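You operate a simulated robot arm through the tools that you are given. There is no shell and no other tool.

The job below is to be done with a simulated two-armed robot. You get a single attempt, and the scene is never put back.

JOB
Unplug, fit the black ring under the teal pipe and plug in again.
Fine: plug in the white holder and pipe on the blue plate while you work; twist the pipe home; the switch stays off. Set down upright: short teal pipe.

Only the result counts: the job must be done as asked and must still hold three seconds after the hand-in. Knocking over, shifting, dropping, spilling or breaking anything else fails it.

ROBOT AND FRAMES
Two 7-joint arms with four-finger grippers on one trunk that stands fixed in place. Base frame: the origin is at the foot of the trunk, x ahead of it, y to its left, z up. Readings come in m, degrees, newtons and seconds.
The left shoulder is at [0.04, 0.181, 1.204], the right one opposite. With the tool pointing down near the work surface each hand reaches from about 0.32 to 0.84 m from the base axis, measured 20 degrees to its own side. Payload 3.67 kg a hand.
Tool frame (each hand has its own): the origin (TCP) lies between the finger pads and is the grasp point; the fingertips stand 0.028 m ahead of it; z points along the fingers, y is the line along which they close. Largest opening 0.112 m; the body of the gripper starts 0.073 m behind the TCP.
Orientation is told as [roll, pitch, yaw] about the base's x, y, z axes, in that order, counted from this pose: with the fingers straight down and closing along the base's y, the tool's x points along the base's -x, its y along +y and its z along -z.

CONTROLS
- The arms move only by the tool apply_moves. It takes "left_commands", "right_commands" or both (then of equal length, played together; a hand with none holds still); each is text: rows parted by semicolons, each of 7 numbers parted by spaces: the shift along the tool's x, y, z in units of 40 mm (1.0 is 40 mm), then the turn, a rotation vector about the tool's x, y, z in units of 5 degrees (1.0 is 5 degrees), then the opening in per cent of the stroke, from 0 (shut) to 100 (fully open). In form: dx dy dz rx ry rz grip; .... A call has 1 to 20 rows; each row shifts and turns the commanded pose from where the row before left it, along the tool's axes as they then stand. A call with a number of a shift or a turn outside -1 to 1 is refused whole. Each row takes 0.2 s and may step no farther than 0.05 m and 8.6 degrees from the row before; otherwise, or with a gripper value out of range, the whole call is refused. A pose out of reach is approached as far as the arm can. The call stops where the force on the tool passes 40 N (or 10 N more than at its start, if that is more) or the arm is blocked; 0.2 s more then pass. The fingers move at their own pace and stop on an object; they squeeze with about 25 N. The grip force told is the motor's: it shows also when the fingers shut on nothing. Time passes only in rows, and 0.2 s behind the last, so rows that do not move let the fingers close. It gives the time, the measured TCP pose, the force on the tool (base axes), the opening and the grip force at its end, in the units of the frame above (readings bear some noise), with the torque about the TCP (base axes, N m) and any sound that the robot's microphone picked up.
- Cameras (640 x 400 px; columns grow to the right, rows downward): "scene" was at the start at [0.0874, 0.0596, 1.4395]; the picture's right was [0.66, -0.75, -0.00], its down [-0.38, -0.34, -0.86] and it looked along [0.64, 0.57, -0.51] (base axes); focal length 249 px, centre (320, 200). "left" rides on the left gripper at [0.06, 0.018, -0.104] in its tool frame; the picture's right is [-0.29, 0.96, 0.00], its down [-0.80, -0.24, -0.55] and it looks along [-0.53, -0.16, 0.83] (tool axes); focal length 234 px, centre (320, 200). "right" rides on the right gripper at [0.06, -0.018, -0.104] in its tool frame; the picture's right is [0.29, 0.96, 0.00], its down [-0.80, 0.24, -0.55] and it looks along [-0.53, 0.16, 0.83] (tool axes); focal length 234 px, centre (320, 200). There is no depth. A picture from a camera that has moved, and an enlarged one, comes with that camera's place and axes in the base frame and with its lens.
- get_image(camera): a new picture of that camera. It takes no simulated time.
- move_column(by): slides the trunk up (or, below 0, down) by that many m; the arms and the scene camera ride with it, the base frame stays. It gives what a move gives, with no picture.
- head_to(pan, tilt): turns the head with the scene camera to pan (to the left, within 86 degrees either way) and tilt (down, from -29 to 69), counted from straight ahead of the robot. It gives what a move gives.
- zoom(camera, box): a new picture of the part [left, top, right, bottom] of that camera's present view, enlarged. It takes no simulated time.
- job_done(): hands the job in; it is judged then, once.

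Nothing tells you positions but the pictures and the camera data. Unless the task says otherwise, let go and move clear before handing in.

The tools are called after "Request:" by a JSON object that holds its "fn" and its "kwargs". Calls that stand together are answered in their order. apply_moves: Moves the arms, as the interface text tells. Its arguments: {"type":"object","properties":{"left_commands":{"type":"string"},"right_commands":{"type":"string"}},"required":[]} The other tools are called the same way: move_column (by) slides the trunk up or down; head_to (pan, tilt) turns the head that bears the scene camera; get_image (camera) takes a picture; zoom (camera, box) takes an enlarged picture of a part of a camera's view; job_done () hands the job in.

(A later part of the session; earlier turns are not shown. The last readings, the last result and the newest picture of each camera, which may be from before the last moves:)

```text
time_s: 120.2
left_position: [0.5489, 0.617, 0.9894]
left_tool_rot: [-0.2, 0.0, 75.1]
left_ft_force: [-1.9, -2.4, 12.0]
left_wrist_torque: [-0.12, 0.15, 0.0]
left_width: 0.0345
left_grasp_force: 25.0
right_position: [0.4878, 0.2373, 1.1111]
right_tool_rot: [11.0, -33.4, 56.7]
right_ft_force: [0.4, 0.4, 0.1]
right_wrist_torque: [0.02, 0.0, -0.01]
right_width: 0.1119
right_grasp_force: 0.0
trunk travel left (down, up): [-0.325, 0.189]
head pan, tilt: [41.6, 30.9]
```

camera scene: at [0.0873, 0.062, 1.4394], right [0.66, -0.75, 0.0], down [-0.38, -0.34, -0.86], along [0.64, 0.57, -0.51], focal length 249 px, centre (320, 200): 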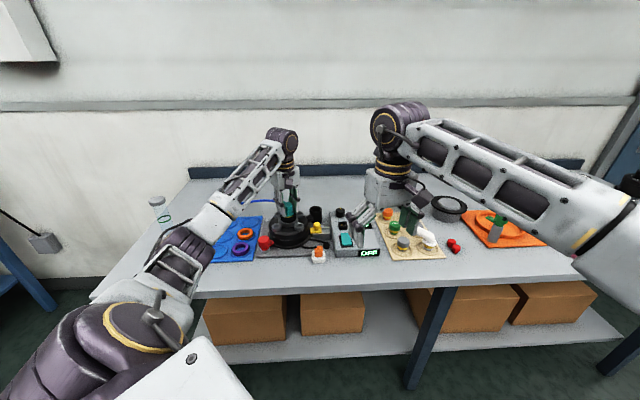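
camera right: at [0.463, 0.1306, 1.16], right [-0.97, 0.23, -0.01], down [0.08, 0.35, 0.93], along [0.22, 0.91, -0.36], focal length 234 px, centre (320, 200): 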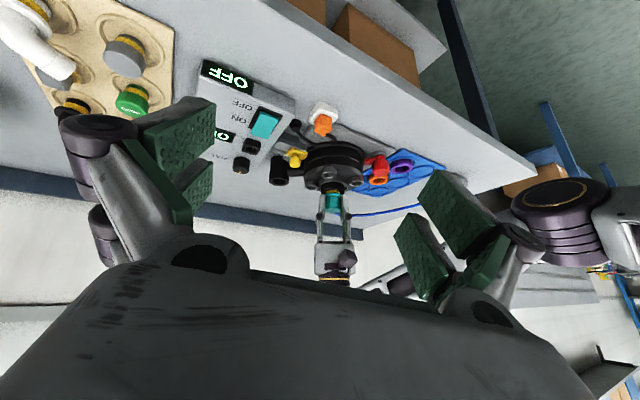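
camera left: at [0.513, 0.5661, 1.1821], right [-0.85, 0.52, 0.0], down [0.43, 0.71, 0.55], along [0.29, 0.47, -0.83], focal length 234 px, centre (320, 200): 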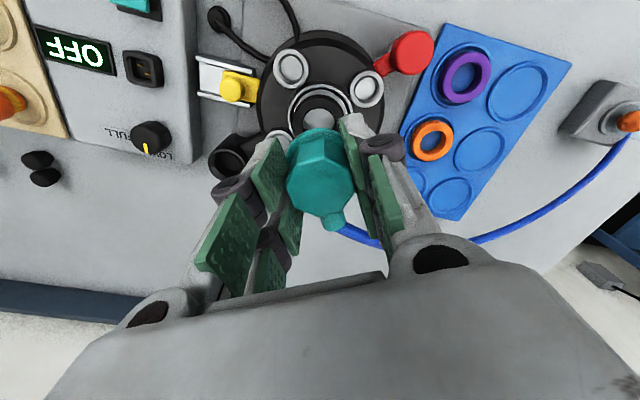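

Request:
{"fn": "apply_moves", "kwargs": {"left_commands": "0.0065 0.0242 -0.02 0 0 0 20; 0 0 0 0 0 0.6 20; 0 0 0 0 0 0.6 20; 0 0 0 0 0 0.6 20; 0 0 0 0 0 0.6 20; 0 0 0 0 0 0.6 20; 0 0 0 0 0 0.6 20; 0 0 0 0 0 0.6 20; 0 0 0 0 0 0.6 20; 0 0 0 0 0 0.6 20; 0 0 0 0 0 0.6 20; 0 0 0 0 0 0 20"}}

Request:
{"fn": "zoom", "kwargs": {"camera": "right", "box": [318, 170, 348, 200]}}

Request:
{"fn": "zoom", "kwargs": {"camera": "scene", "box": [270, 200, 310, 230]}}

```text
time_s: 122.8
left_position: [0.5489, 0.6176, 0.9894]
left_tool_rot: [0.0, 0.0, 45.2]
left_ft_force: [-0.8, -0.1, -1.6]
left_wrist_torque: [-0.01, -0.02, 0.04]
left_width: 0.0343
left_grasp_force: 25.2
right_position: [0.4885, 0.24, 1.1104]
right_tool_rot: [11.0, -33.4, 56.7]
right_ft_force: [0.1, -0.1, -0.2]
right_wrist_torque: [0.01, -0.01, -0.02]
right_width: 0.1122
right_grasp_force: 0.1
trunk travel left (down, up): [-0.325, 0.189]
head pan, tilt: [41.6, 30.9]
```

```text
13.33 times, centred on (333, 185) of right
camera zoom: at [0.4629, 0.1311, 1.1602], right [-0.97, 0.23, -0.01], down [0.08, 0.36, 0.93], along [0.22, 0.91, -0.37], focal length 3122 px, centre (147, 400)
```

zoom: 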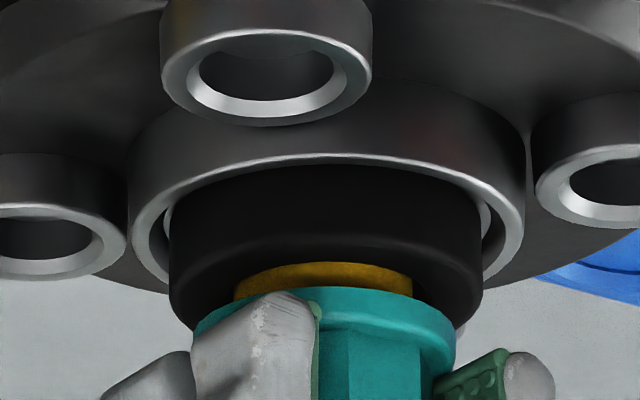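

```text
13.33 times, centred on (290, 215) of scene
camera zoom: at [0.0874, 0.0596, 1.4396], right [0.66, -0.75, 0.0], down [-0.38, -0.34, -0.86], along [0.64, 0.57, -0.51], focal length 3323 px, centre (720, 0)
```

zoom: 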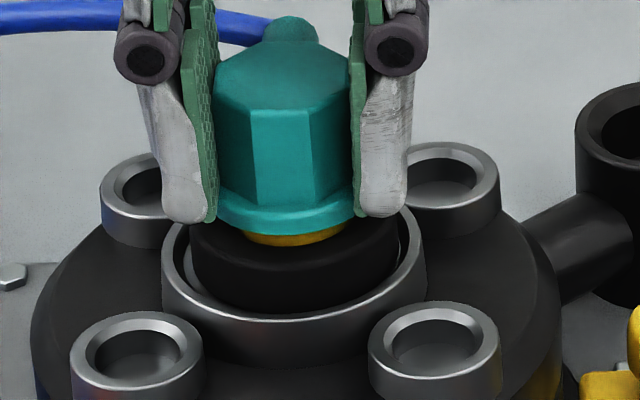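

No lock at this height. I'll lift the pipe out, move it aside a little and inspect the ring and socket before trying again.

Request:
{"fn": "apply_moves", "kwargs": {"left_commands": "0 0 -0.3 0 0 0 20; 0 0 -0.6 0 0 0 20; 0 0 -0.6 0 0 0 20; 0 0.6 0 0 0 0 20; 0 0.8 0 0 0 0 20; 0 0.8 0 0 0 0 20; 0 0 0 0 0 0 20"}}

Request:
{"fn": "zoom", "kwargs": {"camera": "right", "box": [310, 150, 360, 200]}}

Request:
{"fn": "zoom", "kwargs": {"camera": "scene", "box": [270, 200, 310, 230]}}

Request:
{"fn": "zoom", "kwargs": {"camera": "left", "box": [120, 30, 380, 250]}}

```text
time_s: 124.4
left_position: [0.4875, 0.6796, 1.0476]
left_tool_rot: [-0.1, 0.1, 45.1]
left_ft_force: [0.8, -0.5, 0.3]
left_wrist_torque: [-0.01, 0.02, -0.01]
left_width: 0.0345
left_grasp_force: 25.5
right_position: [0.4891, 0.2391, 1.1094]
right_tool_rot: [11.0, -33.4, 56.6]
right_ft_force: [0.2, 1.1, -0.4]
right_wrist_torque: [0.02, -0.02, 0.0]
right_width: 0.1118
right_grasp_force: 0.2
trunk travel left (down, up): [-0.325, 0.189]
head pan, tilt: [41.6, 30.9]
```

```text
8.00 times, centred on (335, 175) of right
camera zoom: at [0.4637, 0.1309, 1.1598], right [-0.97, 0.23, -0.01], down [0.08, 0.36, 0.93], along [0.22, 0.91, -0.37], focal length 1873 px, centre (200, 400)
```

zoom: 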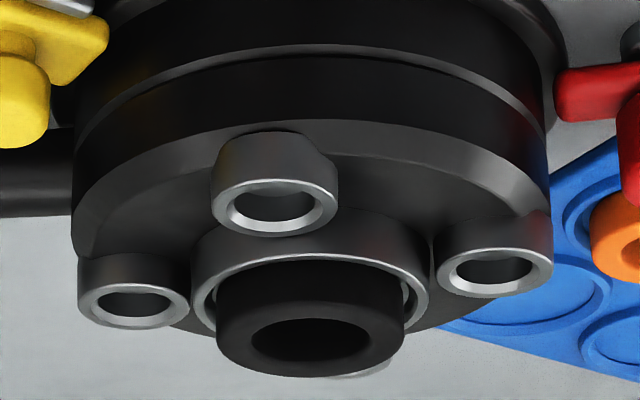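

```text
13.33 times, centred on (290, 215) of scene
camera zoom: at [0.0883, 0.0594, 1.4395], right [0.66, -0.75, 0.0], down [-0.39, -0.34, -0.86], along [0.64, 0.57, -0.51], focal length 3323 px, centre (720, 0)
```

zoom: 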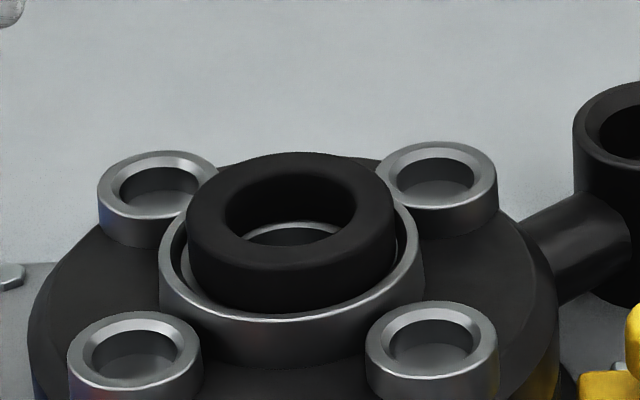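

```text
1.82 times, centred on (250, 140) of left
camera zoom: at [0.4305, 0.6537, 1.1513], right [-0.48, 0.88, 0.0], down [0.73, 0.4, 0.55], along [0.49, 0.26, -0.83], focal length 426 px, centre (447, 309)
```

zoom: 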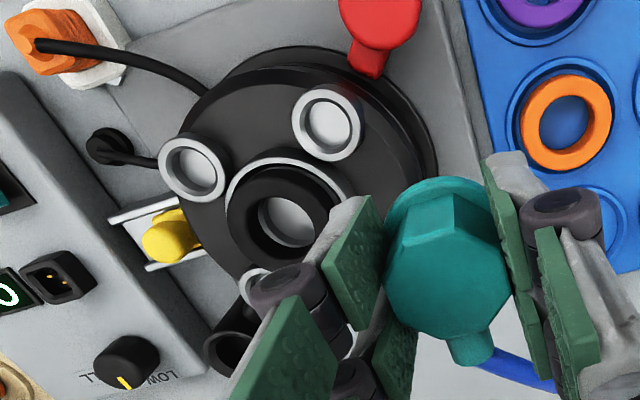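

Request:
{"fn": "zoom", "kwargs": {"camera": "left", "box": [190, 70, 290, 170]}}

Request:
{"fn": "zoom", "kwargs": {"camera": "right", "box": [320, 175, 350, 200]}}

Request:
{"fn": "zoom", "kwargs": {"camera": "scene", "box": [276, 205, 304, 225]}}

```text
4.00 times, centred on (240, 120) of left
camera zoom: at [0.4305, 0.6537, 1.1513], right [-0.48, 0.88, 0.0], down [0.73, 0.4, 0.55], along [0.49, 0.26, -0.83], focal length 937 px, centre (640, 520)
```

zoom: 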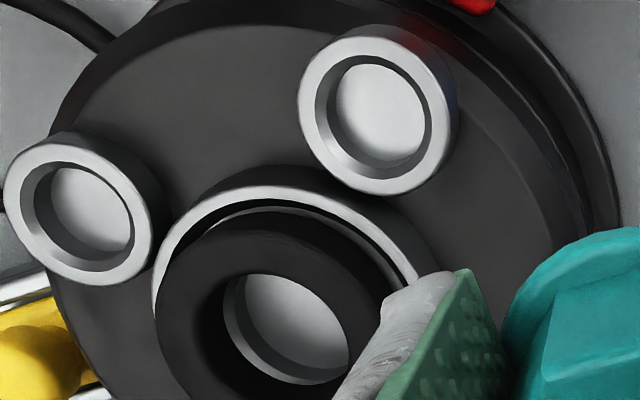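

```text
16.00 times, centred on (335, 188) of right
camera zoom: at [0.4637, 0.1309, 1.1598], right [-0.97, 0.23, -0.01], down [0.08, 0.36, 0.93], along [0.22, 0.91, -0.37], focal length 3747 px, centre (80, 400)
```

zoom: 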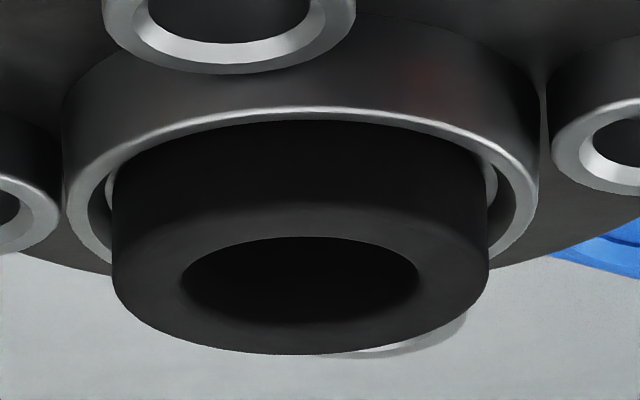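

```text
16.00 times, centred on (290, 215) of scene
camera zoom: at [0.0883, 0.0594, 1.4395], right [0.66, -0.75, 0.0], down [-0.39, -0.34, -0.86], along [0.64, 0.57, -0.51], focal length 3988 px, centre (800, -40)
```

zoom: 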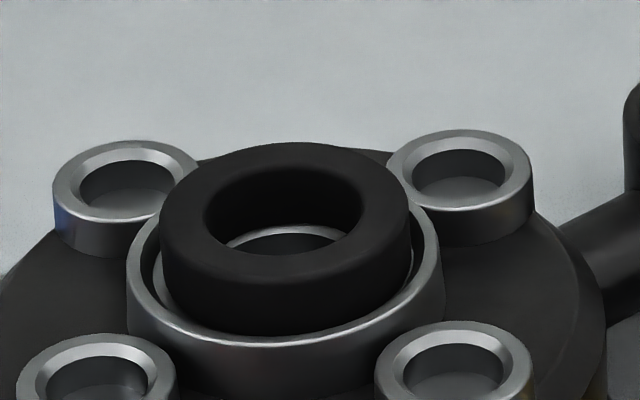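

The ring appears to sit at about rim height, and friction may be defeating my search. I'll set the pipe back into the ring, release it and move the hand clear, so both cameras can measure its position precisely.

Request:
{"fn": "apply_moves", "kwargs": {"left_commands": "0 -0.8 0 0 0 0 20; 0 -0.8 0 0 0 0 20; 0 -0.6 0 0 0 0 20; 0 0 0 0 0 -1 20; 0 0 0 0 0 -1 20; 0 0 0 0 0 -1 20; 0 0 0 0 0 -1 20; 0 0 0 0 0 -1 20; 0 0 0 0 0 -1 20; 0 0 0 0 0 0 20"}}

Request:
{"fn": "zoom", "kwargs": {"camera": "right", "box": [310, 170, 360, 220]}}

Request:
{"fn": "zoom", "kwargs": {"camera": "scene", "box": [265, 185, 315, 230]}}

```text
time_s: 126.6
left_position: [0.5476, 0.6199, 1.0483]
left_tool_rot: [-0.1, 0.0, 75.2]
left_ft_force: [-0.1, 0.3, -0.5]
left_wrist_torque: [0.0, 0.05, -0.03]
left_width: 0.0347
left_grasp_force: 24.9
right_position: [0.4884, 0.2391, 1.111]
right_tool_rot: [11.0, -33.4, 56.8]
right_ft_force: [-0.1, -0.6, 0.5]
right_wrist_torque: [-0.01, -0.01, 0.0]
right_width: 0.1118
right_grasp_force: 0.0
trunk travel left (down, up): [-0.325, 0.189]
head pan, tilt: [41.6, 30.9]
```

```text
8.00 times, centred on (335, 195) of right
camera zoom: at [0.463, 0.1312, 1.1601], right [-0.97, 0.23, -0.01], down [0.08, 0.36, 0.93], along [0.22, 0.91, -0.37], focal length 1873 px, centre (200, 240)
```

zoom: 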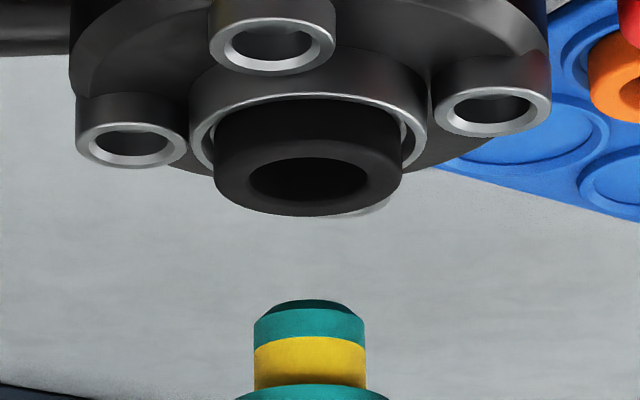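

```text
8.89 times, centred on (290, 208) of scene
camera zoom: at [0.0875, 0.0598, 1.4395], right [0.66, -0.75, 0.0], down [-0.38, -0.34, -0.86], along [0.64, 0.57, -0.51], focal length 2216 px, centre (587, 133)
```

zoom: 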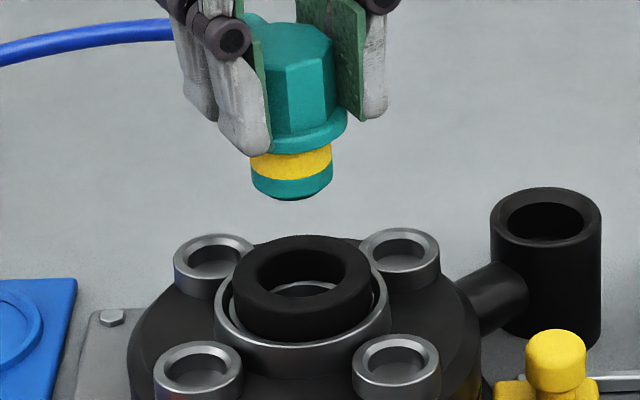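

Now I can see the stem clearly: its lower end is strongly chamfered and its shoulder is what stops at the socket face, so it only needs finer lateral alignment, probed with light touches. I'll lower to just above contact again.

Request:
{"fn": "apply_moves", "kwargs": {"left_commands": "0.0137 0.004 0.5 0 0 0 20; 0 0 0.5 0 0 0 20; 0 0 0.4 0 0 0 20; 0 0 0.07 0 0 0 20; 0 0 0 0 0 0 20"}}

Request:
{"fn": "zoom", "kwargs": {"camera": "right", "box": [318, 170, 348, 200]}}

Request:
{"fn": "zoom", "kwargs": {"camera": "scene", "box": [276, 205, 304, 225]}}

```text
time_s: 127.8
left_position: [0.5477, 0.6197, 0.9886]
left_tool_rot: [-0.2, 0.1, 75.2]
left_ft_force: [0.6, 0.0, -0.7]
left_wrist_torque: [0.0, -0.04, 0.0]
left_width: 0.0345
left_grasp_force: 25.5
right_position: [0.4887, 0.2392, 1.11]
right_tool_rot: [11.0, -33.4, 56.8]
right_ft_force: [-0.1, 0.2, -0.5]
right_wrist_torque: [0.01, 0.01, -0.02]
right_width: 0.112
right_grasp_force: 0.0
trunk travel left (down, up): [-0.325, 0.189]
head pan, tilt: [41.6, 30.9]
```

```text
13.33 times, centred on (333, 185) of right
camera zoom: at [0.463, 0.1312, 1.1601], right [-0.97, 0.23, -0.01], down [0.08, 0.36, 0.93], along [0.22, 0.91, -0.37], focal length 3122 px, centre (147, 400)
```

zoom: 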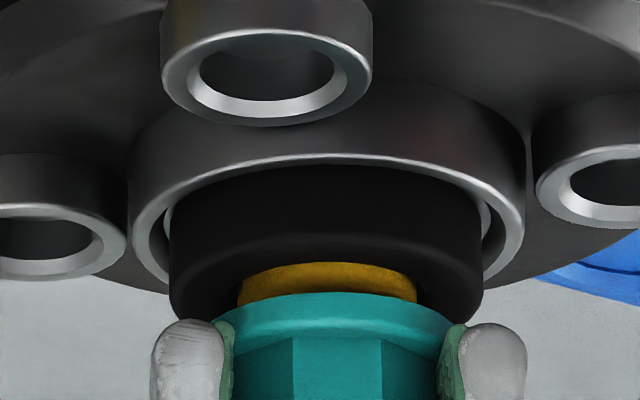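

```text
16.00 times, centred on (290, 215) of scene
camera zoom: at [0.0875, 0.0597, 1.4396], right [0.66, -0.75, 0.0], down [-0.38, -0.34, -0.86], along [0.64, 0.57, -0.51], focal length 3988 px, centre (800, -40)
```

zoom: 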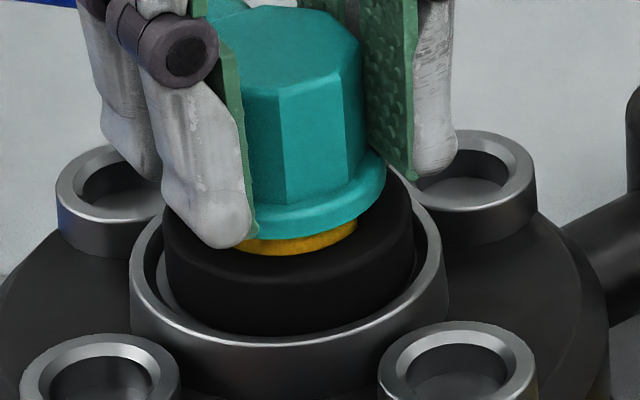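

Centred to within ~0.3 mm in both views. I'll touch down very lightly with a small turn and read the force.

Request:
{"fn": "apply_moves", "kwargs": {"left_commands": "0 0 0.02 0 0 0 20; 0 0 0.01 0 0 -0.6 20; 0 0 0 0 0 0.6 20; 0 0 0.01 0 0 0 20"}}

Request:
{"fn": "apply_moves", "kwargs": {"left_commands": "0 0 -0.02 0 0 0 20; 0 0.01 0 0 0 0 20; 0 0 0.02 0 0 -0.6 20; 0 0 0 0 0 0.6 20"}}

Request:
{"fn": "apply_moves", "kwargs": {"left_commands": "0 0 -0.02 0 0 0 20; 0 -0.02 0 0 0 0 20; 0 0 0.02 0 0 -0.6 20; 0 0 0 0 0 0.6 20"}}

Request:
{"fn": "apply_moves", "kwargs": {"left_commands": "0 0 -0.02 0 0 0 20; 0.01 0.01 0 0 0 0 20; 0 0 0.02 0 0 -0.6 20; 0 0 0 0 0 0.6 20"}}

Request:
{"fn": "apply_moves", "kwargs": {"left_commands": "0 0 -0.02 0 0 0 20; -0.02 0 0 0 0 0 20; 0 0 0.02 0 0 -0.6 20; 0 0 0 0 0 0.6 20"}}

```text
time_s: 128.8
left_position: [0.5476, 0.6175, 0.9887]
left_tool_rot: [-0.2, -0.1, 75.1]
left_ft_force: [-1.3, 1.0, 7.1]
left_wrist_torque: [0.02, 0.11, 0.0]
left_width: 0.0345
left_grasp_force: 25.0
right_position: [0.4883, 0.2391, 1.11]
right_tool_rot: [11.0, -33.4, 56.7]
right_ft_force: [0.1, 0.3, -0.3]
right_wrist_torque: [0.03, -0.01, 0.02]
right_width: 0.1121
right_grasp_force: 0.0
trunk travel left (down, up): [-0.325, 0.189]
head pan, tilt: [41.6, 30.9]
```

```text
time_s: 129.8
left_position: [0.5479, 0.6172, 0.9893]
left_tool_rot: [-0.1, 0.1, 75.1]
left_ft_force: [-1.0, -2.0, 5.3]
left_wrist_torque: [-0.11, 0.04, 0.0]
left_width: 0.0346
left_grasp_force: 25.0
right_position: [0.4874, 0.238, 1.111]
right_tool_rot: [11.0, -33.5, 56.7]
right_ft_force: [0.7, 0.3, 0.8]
right_wrist_torque: [-0.03, 0.01, 0.01]
right_width: 0.112
right_grasp_force: 0.0
trunk travel left (down, up): [-0.325, 0.189]
head pan, tilt: [41.6, 30.9]
```

```text
time_s: 130.8
left_position: [0.5486, 0.6168, 0.9893]
left_tool_rot: [-0.1, 0.0, 75.1]
left_ft_force: [0.8, 2.0, 9.2]
left_wrist_torque: [0.05, -0.01, 0.04]
left_width: 0.0346
left_grasp_force: 25.2
right_position: [0.4866, 0.2392, 1.1103]
right_tool_rot: [11.0, -33.4, 56.8]
right_ft_force: [-0.8, -1.1, 1.2]
right_wrist_torque: [-0.01, 0.0, 0.0]
right_width: 0.112
right_grasp_force: 0.1
trunk travel left (down, up): [-0.325, 0.189]
head pan, tilt: [41.6, 30.9]
```

```text
time_s: 131.8
left_position: [0.5462, 0.6157, 0.9887]
left_tool_rot: [-0.2, 0.1, 75.1]
left_ft_force: [1.4, 1.1, 13.8]
left_wrist_torque: [0.03, -0.04, 0.04]
left_width: 0.0343
left_grasp_force: 25.0
right_position: [0.4881, 0.2375, 1.1114]
right_tool_rot: [11.0, -33.5, 56.8]
right_ft_force: [-0.6, 0.0, 0.6]
right_wrist_torque: [0.02, 0.01, 0.01]
right_width: 0.1121
right_grasp_force: 0.0
trunk travel left (down, up): [-0.325, 0.189]
head pan, tilt: [41.6, 30.9]
```

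```text
time_s: 132.8
left_position: [0.548, 0.6169, 0.9894]
left_tool_rot: [-0.2, 0.1, 75.2]
left_ft_force: [-0.8, -2.5, 10.6]
left_wrist_torque: [-0.09, 0.03, 0.05]
left_width: 0.0346
left_grasp_force: 25.4
right_position: [0.4878, 0.2364, 1.1107]
right_tool_rot: [11.1, -33.6, 56.7]
right_ft_force: [0.3, -0.5, 0.3]
right_wrist_torque: [0.0, -0.01, -0.01]
right_width: 0.1118
right_grasp_force: 0.0
trunk travel left (down, up): [-0.325, 0.189]
head pan, tilt: [41.6, 30.9]
```

The probing is inconclusive. I suspect the ring itself isn't fully down in its recess. With the pipe standing in the ring, I'll release it and use the open fingertips, either side of the flange, to press gently on the ring.

Request:
{"fn": "apply_moves", "kwargs": {"left_commands": "0.01 0 -0.03 0 0 0 20; 0 0 0 0 0 0 30; 0 0 0 0 0 0 43; 0 0 0 0 0 0 43; 0 0 0 0 0 0 43"}}

Request:
{"fn": "zoom", "kwargs": {"camera": "right", "box": [318, 170, 348, 200]}}

Request:
{"fn": "zoom", "kwargs": {"camera": "scene", "box": [276, 205, 304, 225]}}

```text
time_s: 134.0
left_position: [0.5478, 0.6183, 0.9895]
left_tool_rot: [-0.1, 0.2, 75.1]
left_ft_force: [-0.3, 0.1, 0.0]
left_wrist_torque: [0.01, 0.0, -0.05]
left_width: 0.0481
left_grasp_force: 0.2
right_position: [0.4884, 0.2395, 1.1096]
right_tool_rot: [11.0, -33.5, 56.8]
right_ft_force: [0.8, -0.1, -0.6]
right_wrist_torque: [0.0, 0.0, 0.02]
right_width: 0.1117
right_grasp_force: 0.1
trunk travel left (down, up): [-0.325, 0.189]
head pan, tilt: [41.6, 30.9]
```

```text
13.33 times, centred on (333, 185) of right
camera zoom: at [0.4631, 0.1314, 1.16], right [-0.97, 0.23, -0.01], down [0.08, 0.36, 0.93], along [0.22, 0.91, -0.37], focal length 3122 px, centre (147, 400)
```

zoom: 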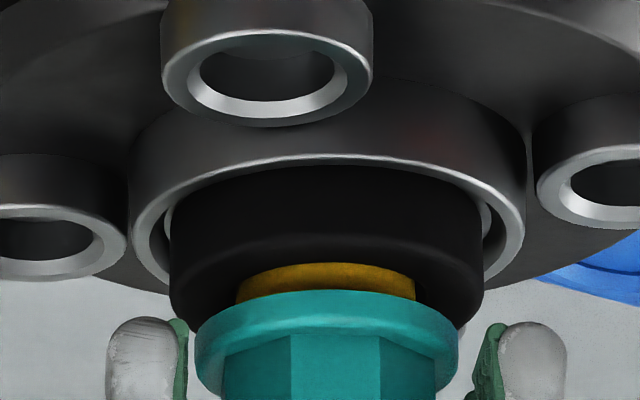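

```text
16.00 times, centred on (290, 215) of scene
camera zoom: at [0.0876, 0.0599, 1.4395], right [0.66, -0.75, 0.0], down [-0.38, -0.34, -0.86], along [0.64, 0.57, -0.51], focal length 3988 px, centre (800, -40)
```

zoom: 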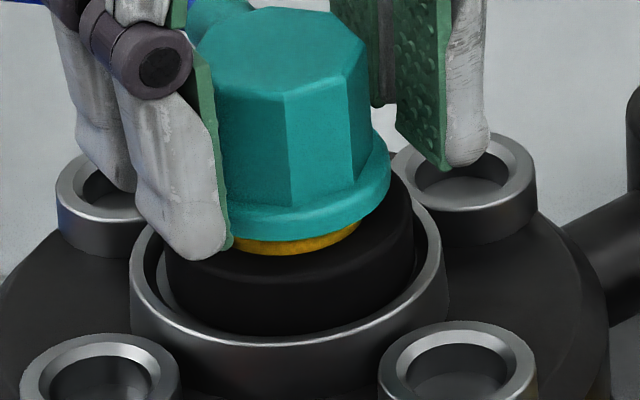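

Request:
{"fn": "apply_moves", "kwargs": {"left_commands": "0 0 0.06 0 0 0 43; 0 0 0.04 0 0 0 43; 0 0 0 0 0 0 43"}}

Request:
{"fn": "apply_moves", "kwargs": {"left_commands": "0 0 0.05 0 0 0 43; 0 0 0 0 0 0 43"}}

Request:
{"fn": "zoom", "kwargs": {"camera": "right", "box": [318, 170, 348, 200]}}

```text
time_s: 134.8
left_position: [0.5486, 0.6185, 0.985]
left_tool_rot: [-0.1, 0.1, 75.2]
left_ft_force: [-0.9, -0.7, -0.6]
left_wrist_torque: [-0.01, 0.01, 0.01]
left_width: 0.0481
left_grasp_force: 0.1
right_position: [0.4876, 0.2396, 1.1107]
right_tool_rot: [11.0, -33.4, 56.7]
right_ft_force: [-0.3, -0.1, -1.1]
right_wrist_torque: [0.01, 0.02, -0.01]
right_width: 0.112
right_grasp_force: 0.0
trunk travel left (down, up): [-0.325, 0.189]
head pan, tilt: [41.6, 30.9]
```

```text
time_s: 135.4
left_position: [0.549, 0.6177, 0.9845]
left_tool_rot: [-0.1, 0.1, 75.1]
left_ft_force: [0.2, -0.6, -0.1]
left_wrist_torque: [0.0, -0.02, 0.0]
left_width: 0.0481
left_grasp_force: 0.1
right_position: [0.4888, 0.2389, 1.1104]
right_tool_rot: [11.1, -33.4, 56.6]
right_ft_force: [-0.1, 0.6, 0.4]
right_wrist_torque: [-0.02, 0.01, -0.01]
right_width: 0.1119
right_grasp_force: 0.0
trunk travel left (down, up): [-0.325, 0.189]
head pan, tilt: [41.6, 30.9]
```

```text
13.33 times, centred on (333, 185) of right
camera zoom: at [0.463, 0.1312, 1.1601], right [-0.97, 0.23, -0.01], down [0.08, 0.36, 0.93], along [0.22, 0.91, -0.37], focal length 3122 px, centre (147, 400)
```

zoom: 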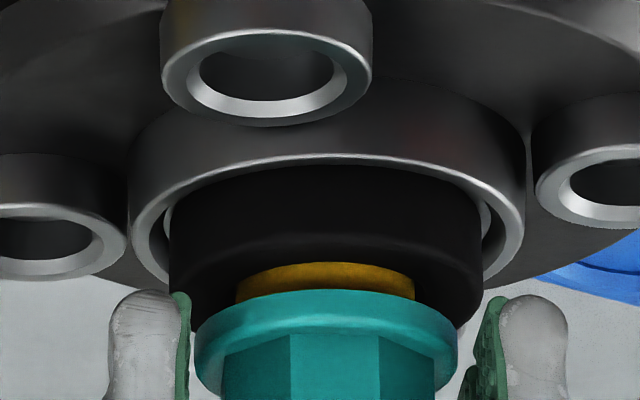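

Request:
{"fn": "apply_moves", "kwargs": {"left_commands": "0 0 0.05 0 0 0 43; 0 0 0 0 0 0 43"}}

Request:
{"fn": "apply_moves", "kwargs": {"left_commands": "0 0 0.04 0 0 0 43; 0 0 0 0 0 0 43"}}

Request:
{"fn": "apply_moves", "kwargs": {"left_commands": "0 0 0.04 0 0 0 43; 0 0 0 0 0 0 43"}}

Request:
{"fn": "zoom", "kwargs": {"camera": "right", "box": [318, 170, 348, 200]}}

```text
time_s: 136.0
left_position: [0.5475, 0.6179, 0.9809]
left_tool_rot: [-0.2, 0.1, 75.2]
left_ft_force: [0.7, -0.7, 0.3]
left_wrist_torque: [0.0, 0.03, 0.03]
left_width: 0.048
left_grasp_force: 0.0
right_position: [0.4895, 0.2395, 1.1092]
right_tool_rot: [11.0, -33.3, 56.8]
right_ft_force: [0.4, 0.4, 0.0]
right_wrist_torque: [0.01, 0.01, 0.02]
right_width: 0.112
right_grasp_force: 0.0
trunk travel left (down, up): [-0.325, 0.189]
head pan, tilt: [41.6, 30.9]
```

```text
time_s: 136.6
left_position: [0.5483, 0.6174, 0.979]
left_tool_rot: [-0.1, 0.1, 75.0]
left_ft_force: [0.4, 0.1, -0.6]
left_wrist_torque: [0.03, 0.03, -0.01]
left_width: 0.0483
left_grasp_force: 0.1
right_position: [0.489, 0.2382, 1.1102]
right_tool_rot: [11.0, -33.4, 56.7]
right_ft_force: [-0.2, -0.8, 0.2]
right_wrist_torque: [0.02, -0.02, -0.03]
right_width: 0.1118
right_grasp_force: 0.0
trunk travel left (down, up): [-0.325, 0.189]
head pan, tilt: [41.6, 30.9]
```

```text
time_s: 137.2
left_position: [0.548, 0.6166, 0.9762]
left_tool_rot: [0.0, 0.1, 75.0]
left_ft_force: [-0.5, -0.1, -1.0]
left_wrist_torque: [0.0, 0.0, -0.02]
left_width: 0.0481
left_grasp_force: 0.0
right_position: [0.4894, 0.2385, 1.1115]
right_tool_rot: [11.1, -33.4, 56.7]
right_ft_force: [-0.6, 0.2, 0.3]
right_wrist_torque: [0.0, 0.02, 0.01]
right_width: 0.1121
right_grasp_force: 0.1
trunk travel left (down, up): [-0.325, 0.189]
head pan, tilt: [41.6, 30.9]
```

```text
13.33 times, centred on (333, 185) of right
camera zoom: at [0.463, 0.1312, 1.1601], right [-0.97, 0.23, -0.01], down [0.08, 0.36, 0.93], along [0.22, 0.91, -0.37], focal length 3122 px, centre (147, 400)
```

zoom: 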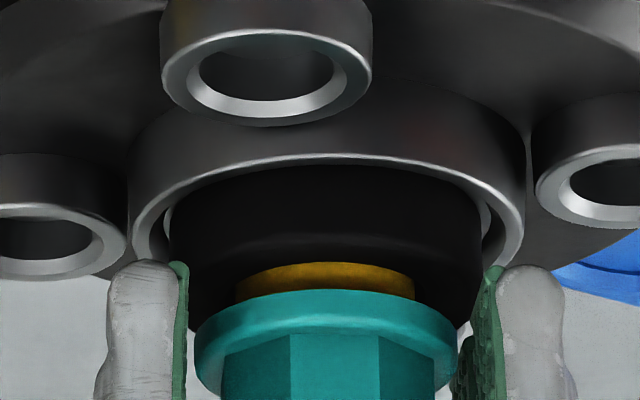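

The forked tips straddle the ring. I'll raise a little, narrow the opening to about 42 mm so the tips come over the ring, and press again.

Request:
{"fn": "apply_moves", "kwargs": {"left_commands": "0 0 -0.1 0 0 0 43; 0 0 -0.05 0 0 0 43; 0 0 0 0 0 0 38.5; 0 0 0 0 0 0 38.5; 0 0 0.05 0 0 0 38.5; 0 0 0 0 0 0 38.5"}}

Request:
{"fn": "apply_moves", "kwargs": {"left_commands": "0 0 0.05 0 0 0 38.5; 0 0 0 0 0 0 38.5"}}

Request:
{"fn": "apply_moves", "kwargs": {"left_commands": "0 0 0.05 0 0 0 38.5; 0 0 0 0 0 0 38.5"}}

Request:
{"fn": "zoom", "kwargs": {"camera": "right", "box": [318, 170, 348, 200]}}

```text
time_s: 138.6
left_position: [0.5484, 0.6177, 0.9829]
left_tool_rot: [-0.2, 0.1, 75.2]
left_ft_force: [0.2, -0.1, -0.1]
left_wrist_torque: [0.01, 0.01, 0.02]
left_width: 0.0432
left_grasp_force: 0.0
right_position: [0.4892, 0.2397, 1.1111]
right_tool_rot: [11.0, -33.5, 56.8]
right_ft_force: [-0.1, -0.1, -0.2]
right_wrist_torque: [0.03, 0.03, 0.0]
right_width: 0.1115
right_grasp_force: 0.0
trunk travel left (down, up): [-0.325, 0.189]
head pan, tilt: [41.6, 30.9]
```

```text
time_s: 139.2
left_position: [0.548, 0.6166, 0.9808]
left_tool_rot: [-0.1, 0.1, 75.0]
left_ft_force: [-0.8, -0.2, 0.5]
left_wrist_torque: [-0.02, -0.01, 0.02]
left_width: 0.0431
left_grasp_force: 0.2
right_position: [0.4889, 0.2392, 1.1104]
right_tool_rot: [11.0, -33.4, 56.7]
right_ft_force: [0.6, 0.3, -0.2]
right_wrist_torque: [0.01, -0.02, 0.03]
right_width: 0.1122
right_grasp_force: 0.0
trunk travel left (down, up): [-0.325, 0.189]
head pan, tilt: [41.6, 30.9]
```

```text
time_s: 139.8
left_position: [0.5487, 0.6164, 0.9776]
left_tool_rot: [-0.1, 0.2, 75.1]
left_ft_force: [-0.4, -0.1, 0.9]
left_wrist_torque: [0.01, 0.0, 0.01]
left_width: 0.0433
left_grasp_force: 0.1
right_position: [0.4894, 0.2391, 1.1103]
right_tool_rot: [11.1, -33.4, 56.8]
right_ft_force: [-0.4, -0.2, 0.4]
right_wrist_torque: [0.05, 0.03, 0.01]
right_width: 0.1121
right_grasp_force: 0.1
trunk travel left (down, up): [-0.325, 0.189]
head pan, tilt: [41.6, 30.9]
```

```text
13.33 times, centred on (333, 185) of right
camera zoom: at [0.4629, 0.1312, 1.1601], right [-0.97, 0.23, -0.01], down [0.08, 0.36, 0.93], along [0.22, 0.91, -0.37], focal length 3122 px, centre (147, 400)
```

zoom: 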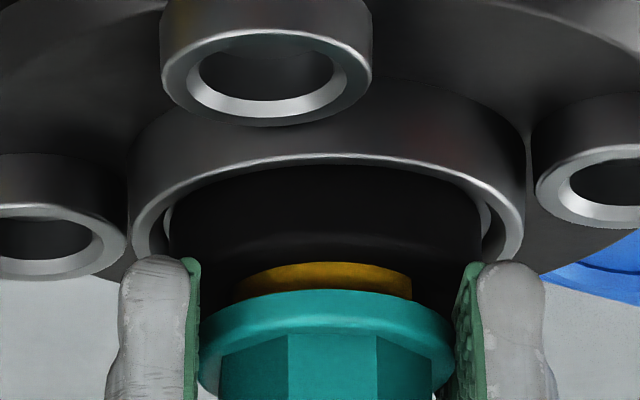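

Request:
{"fn": "apply_moves", "kwargs": {"left_commands": "0 0 0.05 0 0 0 38.5; 0 0 0 0 0 0 38.5"}}

Request:
{"fn": "apply_moves", "kwargs": {"left_commands": "0 0 0.05 0 0 0 38.5; 0 0 0 0 0 0 38.5"}}

Request:
{"fn": "zoom", "kwargs": {"camera": "right", "box": [318, 170, 348, 200]}}

Request:
{"fn": "zoom", "kwargs": {"camera": "scene", "box": [276, 205, 304, 225]}}

```text
time_s: 140.4
left_position: [0.5505, 0.6175, 0.9765]
left_tool_rot: [-0.1, 0.1, 75.2]
left_ft_force: [-0.2, 0.1, 1.6]
left_wrist_torque: [0.01, 0.02, -0.02]
left_width: 0.0432
left_grasp_force: 0.1
right_position: [0.488, 0.2398, 1.1108]
right_tool_rot: [11.0, -33.4, 56.7]
right_ft_force: [-1.2, -0.4, -0.1]
right_wrist_torque: [-0.03, 0.0, 0.0]
right_width: 0.1118
right_grasp_force: 0.0
trunk travel left (down, up): [-0.325, 0.189]
head pan, tilt: [41.6, 30.9]
```

```text
time_s: 141.0
left_position: [0.5492, 0.6183, 0.9759]
left_tool_rot: [-0.2, 0.0, 75.3]
left_ft_force: [1.9, 2.8, 9.7]
left_wrist_torque: [0.08, 0.04, -0.03]
left_width: 0.0439
left_grasp_force: 0.1
right_position: [0.487, 0.2373, 1.112]
right_tool_rot: [11.0, -33.3, 56.6]
right_ft_force: [0.5, 0.3, -0.3]
right_wrist_torque: [-0.04, 0.0, 0.01]
right_width: 0.1121
right_grasp_force: 0.0
trunk travel left (down, up): [-0.325, 0.189]
head pan, tilt: [41.6, 30.9]
```

```text
13.33 times, centred on (333, 185) of right
camera zoom: at [0.4624, 0.1306, 1.1605], right [-0.97, 0.23, -0.01], down [0.08, 0.36, 0.93], along [0.22, 0.91, -0.36], focal length 3122 px, centre (147, 400)
```

zoom: 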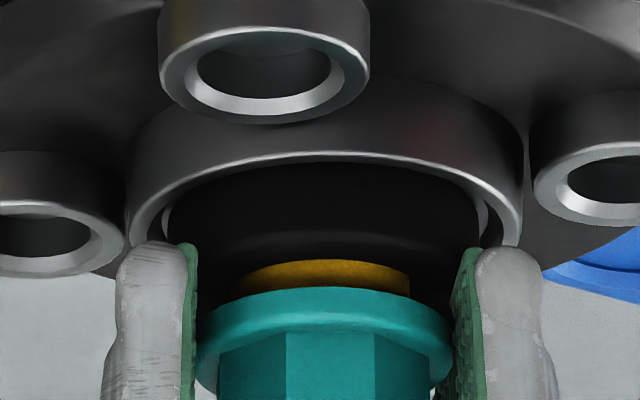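

```text
16.00 times, centred on (290, 215) of scene
camera zoom: at [0.0867, 0.059, 1.4397], right [0.66, -0.75, 0.0], down [-0.38, -0.34, -0.86], along [0.64, 0.57, -0.51], focal length 3988 px, centre (800, -40)
```

zoom: 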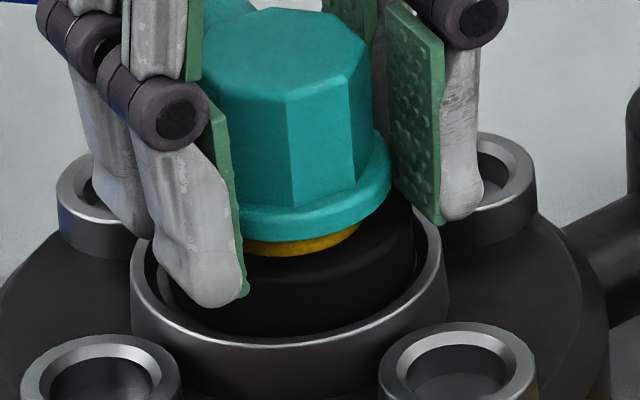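

The tips are now on the ring's shoulder (about 10 N). I'll press a bit more with small turns and see whether the ring drops.

Request:
{"fn": "apply_moves", "kwargs": {"left_commands": "0 0 0.03 0 0 -0.6 38.5; 0 0 0 0 0 0.6 38.5; 0 0 0 0 0 0.6 38.5; 0 0 0 0 0 -0.6 38.5; 0.012 0 0 0 0 0 38.5; -0.024 0 0 0 0 0 38.5; 0.012 0 0 0 0 0 38.5; 0 0 0 0 0 0 38.5"}}

Request:
{"fn": "zoom", "kwargs": {"camera": "right", "box": [318, 170, 348, 200]}}

```text
time_s: 142.8
left_position: [0.5471, 0.6164, 0.9748]
left_tool_rot: [-0.1, -0.1, 75.2]
left_ft_force: [1.7, 5.6, 22.4]
left_wrist_torque: [0.2, -0.09, -0.1]
left_width: 0.0426
left_grasp_force: 0.0
right_position: [0.487, 0.2367, 1.1124]
right_tool_rot: [10.8, -33.5, 56.7]
right_ft_force: [-0.3, 0.2, -0.2]
right_wrist_torque: [-0.03, -0.01, 0.04]
right_width: 0.1121
right_grasp_force: 0.0
trunk travel left (down, up): [-0.325, 0.189]
head pan, tilt: [41.6, 30.9]
```

```text
13.33 times, centred on (333, 185) of right
camera zoom: at [0.4614, 0.1297, 1.1611], right [-0.97, 0.23, -0.01], down [0.08, 0.36, 0.93], along [0.22, 0.91, -0.36], focal length 3122 px, centre (147, 400)
```

zoom: 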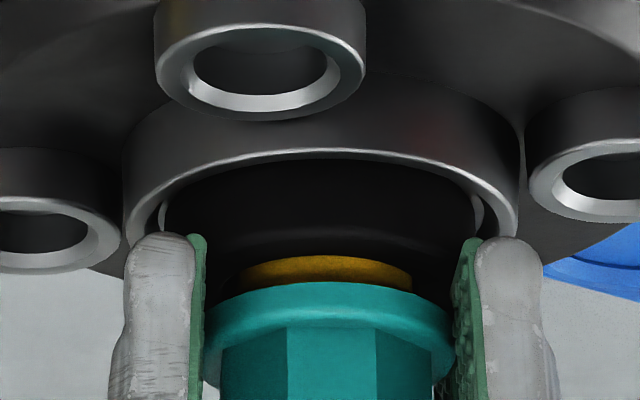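

The ring is firmly seated (its top is right where the flange should end up), so the stem only needs finer alignment with its hole. I'll open, move the hand up out of the way and measure the free-standing pipe precisely.

Request:
{"fn": "apply_moves", "kwargs": {"left_commands": "0 0 -0.2 0 0 0 43; 0 0 -0.1 0 0 0 55; 0 0 0 0 0 0 60; 0 0 -0.5 0 0 0 60; 0 0 -0.8 0 0 0 60; 0 0 -0.8 0 0 0 60; 0 0 0 0 0 0 60"}}

Request:
{"fn": "zoom", "kwargs": {"camera": "right", "box": [318, 170, 348, 200]}}

Request:
{"fn": "zoom", "kwargs": {"camera": "scene", "box": [276, 205, 304, 225]}}

Request:
{"fn": "zoom", "kwargs": {"camera": "scene", "box": [262, 195, 322, 240]}}

Request:
{"fn": "zoom", "kwargs": {"camera": "left", "box": [250, 40, 390, 180]}}

```text
time_s: 144.4
left_position: [0.5489, 0.6178, 1.0692]
left_tool_rot: [-0.1, 0.1, 75.2]
left_ft_force: [0.3, -0.7, 0.1]
left_wrist_torque: [0.01, 0.01, 0.02]
left_width: 0.0672
left_grasp_force: 0.0
right_position: [0.4897, 0.2388, 1.1101]
right_tool_rot: [11.0, -33.4, 56.7]
right_ft_force: [0.0, -0.6, 0.4]
right_wrist_torque: [-0.02, -0.05, 0.02]
right_width: 0.1119
right_grasp_force: 0.2
trunk travel left (down, up): [-0.325, 0.189]
head pan, tilt: [41.6, 30.9]
```

```text
13.33 times, centred on (333, 185) of right
camera zoom: at [0.4632, 0.1315, 1.1599], right [-0.97, 0.23, -0.01], down [0.08, 0.36, 0.93], along [0.22, 0.9, -0.37], focal length 3122 px, centre (147, 400)
```

zoom: 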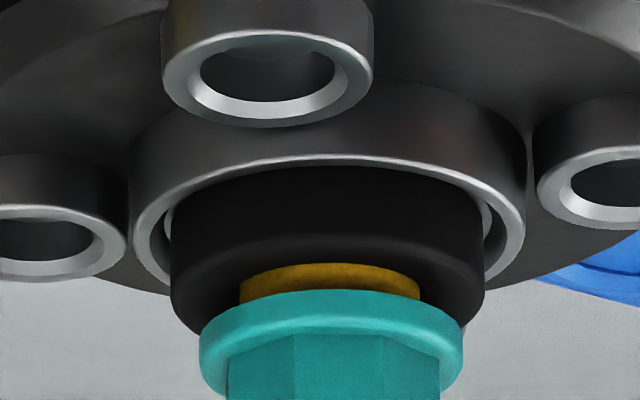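

```text
16.00 times, centred on (290, 215) of scene
camera zoom: at [0.0878, 0.06, 1.4395], right [0.66, -0.75, 0.0], down [-0.38, -0.34, -0.86], along [0.64, 0.57, -0.51], focal length 3988 px, centre (800, -40)
```

zoom: 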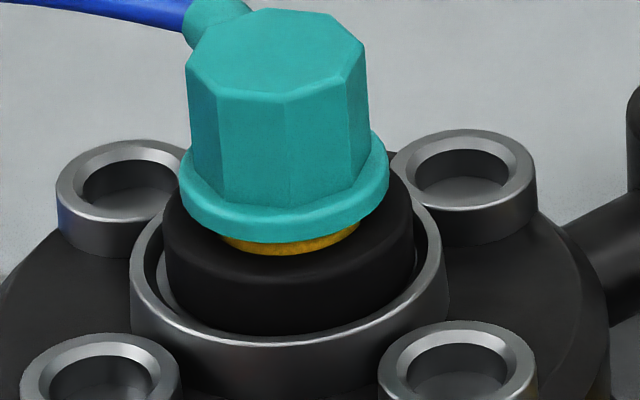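

```text
8.89 times, centred on (292, 218) of scene
camera zoom: at [0.0878, 0.06, 1.4395], right [0.66, -0.75, 0.0], down [-0.38, -0.34, -0.86], along [0.64, 0.57, -0.51], focal length 2216 px, centre (569, 44)
```

zoom: 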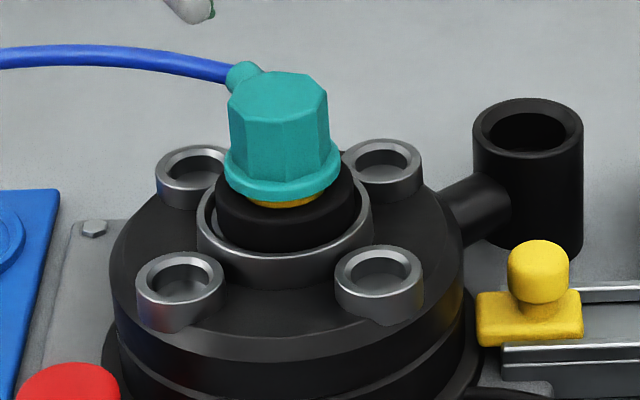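

```text
2.86 times, centred on (320, 110) of left
camera zoom: at [0.5161, 0.5669, 1.1736], right [-0.85, 0.52, 0.0], down [0.44, 0.71, 0.55], along [0.29, 0.47, -0.83], focal length 669 px, centre (320, 457)
```

zoom: 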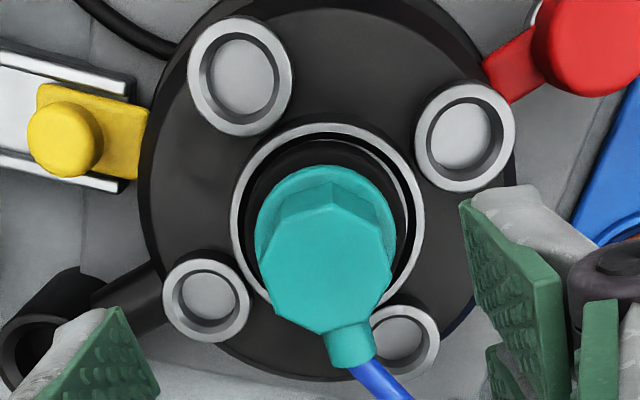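

Now all three cameras agree: the free-standing pipe is about (−0.7, −1.9) mm off the collar axis. I'll regrip it, lift slightly, shift by that amount and lower gently.

Request:
{"fn": "apply_moves", "kwargs": {"left_commands": "0 0 0.8 0 0 0 55; 0 0 0.8 0 0 0 55; 0 0 0.4 0 0 0 55; 0 0 0 0 0 0 40; 0 0 0 0 0 0 28; 0 0 0 0 0 0 20; 0 0 0 0 0 0 20"}}

Request:
{"fn": "zoom", "kwargs": {"camera": "right", "box": [318, 170, 348, 200]}}

```text
time_s: 146.0
left_position: [0.5475, 0.6176, 0.99]
left_tool_rot: [-0.2, 0.1, 75.1]
left_ft_force: [-0.3, 0.2, -0.8]
left_wrist_torque: [-0.02, -0.01, 0.03]
left_width: 0.0344
left_grasp_force: 24.9
right_position: [0.4888, 0.2391, 1.1111]
right_tool_rot: [11.0, -33.5, 56.7]
right_ft_force: [0.0, 0.6, -0.9]
right_wrist_torque: [0.0, 0.01, 0.0]
right_width: 0.1122
right_grasp_force: 0.1
trunk travel left (down, up): [-0.325, 0.189]
head pan, tilt: [41.6, 30.9]
```

```text
13.33 times, centred on (333, 185) of right
camera zoom: at [0.463, 0.1312, 1.1601], right [-0.97, 0.23, -0.01], down [0.08, 0.36, 0.93], along [0.22, 0.91, -0.37], focal length 3122 px, centre (147, 400)
```

zoom: 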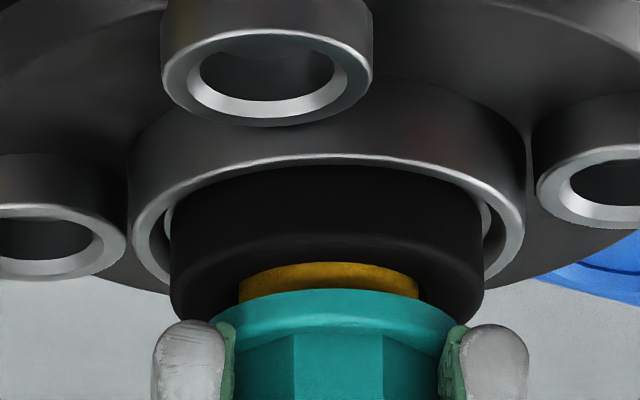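

Request:
{"fn": "apply_moves", "kwargs": {"left_commands": "0 0 -0.03 0 0 0 20; -0.0252 -0.0023 0 0 0 0 20; -0.0252 -0.0023 0 0 0 0 20; 0 0 0 0 0 0 20; 0 0 0.04 0 0 0 20; 0 0 0 0 0 -0.5 20; 0 0 0 0 0 0.5 20"}}

Request:
{"fn": "apply_moves", "kwargs": {"left_commands": "0 0 0.02 0 0 0 20; 0 0 0 0 0 0 20"}}

Request:
{"fn": "zoom", "kwargs": {"camera": "right", "box": [318, 170, 348, 200]}}

Request:
{"fn": "zoom", "kwargs": {"camera": "scene", "box": [276, 205, 304, 225]}}

```text
time_s: 147.6
left_position: [0.5487, 0.6192, 0.989]
left_tool_rot: [-0.2, -0.1, 75.2]
left_ft_force: [1.5, 1.1, 6.7]
left_wrist_torque: [0.01, -0.04, 0.01]
left_width: 0.0347
left_grasp_force: 24.8
right_position: [0.4874, 0.2384, 1.1112]
right_tool_rot: [11.1, -33.4, 56.7]
right_ft_force: [0.3, 1.0, 0.3]
right_wrist_torque: [0.0, -0.02, -0.02]
right_width: 0.112
right_grasp_force: 0.0
trunk travel left (down, up): [-0.325, 0.189]
head pan, tilt: [41.6, 30.9]
```

```text
time_s: 148.2
left_position: [0.5488, 0.6183, 0.9897]
left_tool_rot: [-0.2, 0.0, 75.2]
left_ft_force: [2.6, 2.1, 12.3]
left_wrist_torque: [0.06, -0.12, -0.05]
left_width: 0.0346
left_grasp_force: 25.4
right_position: [0.4877, 0.2376, 1.1116]
right_tool_rot: [11.0, -33.5, 56.6]
right_ft_force: [-0.1, -0.4, 0.1]
right_wrist_torque: [0.01, -0.02, -0.01]
right_width: 0.1122
right_grasp_force: 0.1
trunk travel left (down, up): [-0.325, 0.189]
head pan, tilt: [41.6, 30.9]
```

```text
13.33 times, centred on (333, 185) of right
camera zoom: at [0.4624, 0.1304, 1.1605], right [-0.97, 0.23, -0.01], down [0.08, 0.36, 0.93], along [0.22, 0.91, -0.36], focal length 3122 px, centre (147, 400)
```

zoom: 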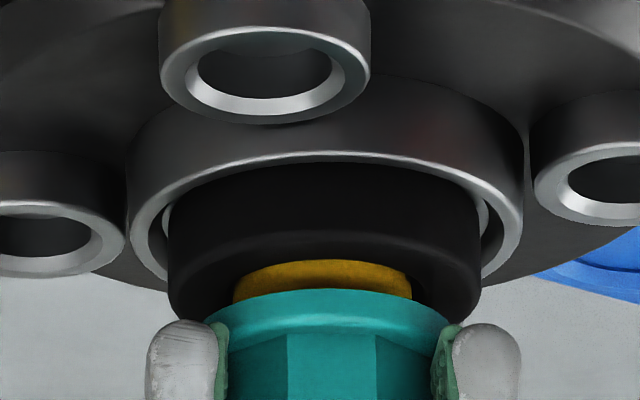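

```text
16.00 times, centred on (290, 215) of scene
camera zoom: at [0.0868, 0.0588, 1.4397], right [0.66, -0.75, 0.0], down [-0.38, -0.34, -0.86], along [0.64, 0.57, -0.51], focal length 3988 px, centre (800, -40)
```

zoom: 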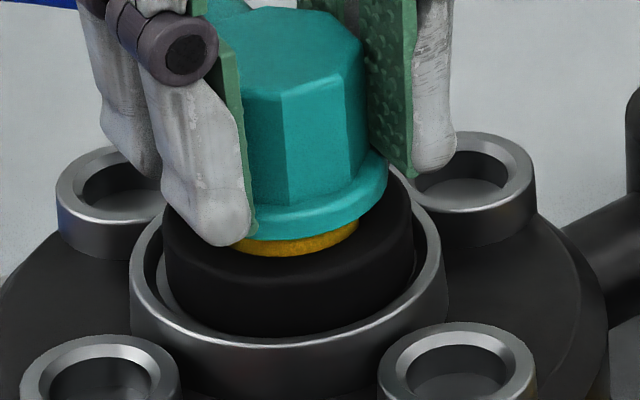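

I'm now near the axis. I'll reduce to about 3 N so friction can't hold the stem, and run the fine spiral again.

Request:
{"fn": "apply_moves", "kwargs": {"left_commands": "0 0 -0.033 0 0 0 20; 0 0 0 0 0 0 20"}}

Request:
{"fn": "apply_moves", "kwargs": {"left_commands": "-0.0032 -0.0121 0 0 0 0.5 20; -0.0088 0.0088 0 0 0 -0.5 20; 0.0032 0.0121 0 0 0 -0.5 20; 0.012 0.0032 0 0 0 0.5 20; 0.0088 -0.0088 0 0 0 0.5 20; -0.0032 -0.0121 0 0 0 -0.5 20; -0.012 -0.0032 0 0 0 -0.5 20; -0.0032 -0.0121 0 0 0 0.5 20; -0.0112 0.0064 0 0 0 0.5 20; -0.0065 0.0113 0 0 0 -0.5 20; 0.0001 0.0129 0 0 0 -0.5 20; 0.0063 0.0113 0 0 0 0.5 20; 0.0113 0.0065 0 0 0 0.5 20; 0.0129 -0.0001 0 0 0 -0.5 20; 0.0113 -0.0063 0 0 0 -0.5 20; 0.0065 -0.0113 0 0 0 0.5 20; 0 -0.0129 0 0 0 0.5 20; -0.0063 -0.0113 0 0 0 -0.5 20; -0.0113 -0.0065 0 0 0 -0.5 20; -0.0129 0.0001 0 0 0 0.5 20"}}

```text
time_s: 148.8
left_position: [0.5492, 0.619, 0.9899]
left_tool_rot: [-0.1, 0.0, 75.1]
left_ft_force: [1.5, 2.7, 10.4]
left_wrist_torque: [0.08, -0.08, 0.01]
left_width: 0.0347
left_grasp_force: 24.9
right_position: [0.4872, 0.2381, 1.1113]
right_tool_rot: [10.9, -33.3, 56.7]
right_ft_force: [0.6, 0.2, 0.2]
right_wrist_torque: [-0.01, -0.02, 0.01]
right_width: 0.1117
right_grasp_force: 0.1
trunk travel left (down, up): [-0.325, 0.189]
head pan, tilt: [41.6, 30.9]
```

```text
time_s: 153.0
left_position: [0.5505, 0.62, 0.9893]
left_tool_rot: [-0.1, 0.1, 75.1]
left_ft_force: [1.1, -1.5, 3.2]
left_wrist_torque: [-0.09, 0.0, 0.02]
left_width: 0.0346
left_grasp_force: 24.5
right_position: [0.4892, 0.2389, 1.1108]
right_tool_rot: [11.0, -33.4, 56.6]
right_ft_force: [-0.5, 1.1, 0.1]
right_wrist_torque: [0.02, 0.01, 0.0]
right_width: 0.1121
right_grasp_force: 0.0
trunk travel left (down, up): [-0.325, 0.189]
head pan, tilt: [41.6, 30.9]
```

Thinking it over: the hand felt no sideways constraint once unlocked at the start, so this may be a bayonet whose lugs ride on the face until the angle is right. With the pipe now well centred, I'll sweep the angle slowly at light pressure.

Request:
{"fn": "apply_moves", "kwargs": {"left_commands": "0.0065 0.0242 0.01 0 0 0 20; 0 0 0 0 0 0.3 20; 0 0 0 0 0 0.3 20; 0 0 0 0 0 0.3 20; 0 0 0 0 0 0.3 20; 0 0 0 0 0 0.3 20; 0 0 0 0 0 0.3 20; 0 0 0 0 0 0.3 20; 0 0 0 0 0 0.3 20; 0 0 0 0 0 0.3 20; 0 0 0 0 0 0.3 20; 0 0 0 0 0 0 20"}}

Request:
{"fn": "apply_moves", "kwargs": {"left_commands": "0 0 0 0 0 -0.3 20; 0 0 0 0 0 -0.3 20; 0 0 0 0 0 -0.3 20; 0 0 0 0 0 -0.3 20; 0 0 0 0 0 -0.3 20; 0 0 0 0 0 -0.3 20; 0 0 0 0 0 -0.3 20; 0 0 0 0 0 -0.3 20; 0 0 0 0 0 -0.3 20; 0 0 0 0 0 -0.3 20; 0 0 0 0 0 -0.3 20; 0 0 0 0 0 -0.3 20; 0 0 0 0 0 -0.3 20; 0 0 0 0 0 -0.3 20; 0 0 0 0 0 -0.3 20; 0 0 0 0 0 -0.3 20; 0 0 0 0 0 -0.3 20; 0 0 0 0 0 -0.3 20; 0 0 0 0 0 0 20"}}

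```text
time_s: 155.6
left_position: [0.5489, 0.619, 0.9898]
left_tool_rot: [-0.3, -0.1, 60.1]
left_ft_force: [2.6, 0.2, 7.1]
left_wrist_torque: [0.0, -0.07, 0.01]
left_width: 0.0347
left_grasp_force: 25.1
right_position: [0.4885, 0.2382, 1.111]
right_tool_rot: [11.1, -33.4, 56.6]
right_ft_force: [-0.5, 0.4, 0.9]
right_wrist_torque: [0.02, 0.01, -0.01]
right_width: 0.1123
right_grasp_force: 0.1
trunk travel left (down, up): [-0.325, 0.189]
head pan, tilt: [41.6, 30.9]
```

```text
time_s: 159.6
left_position: [0.5495, 0.6193, 0.989]
left_tool_rot: [-0.1, 0.1, 87.3]
left_ft_force: [0.2, 1.3, 8.2]
left_wrist_torque: [0.09, 0.02, 0.06]
left_width: 0.0344
left_grasp_force: 24.7
right_position: [0.4864, 0.2388, 1.1105]
right_tool_rot: [11.1, -33.5, 56.6]
right_ft_force: [-0.3, 0.7, -0.3]
right_wrist_torque: [0.0, 0.02, 0.02]
right_width: 0.1118
right_grasp_force: 0.1
trunk travel left (down, up): [-0.325, 0.189]
head pan, tilt: [41.6, 30.9]
```

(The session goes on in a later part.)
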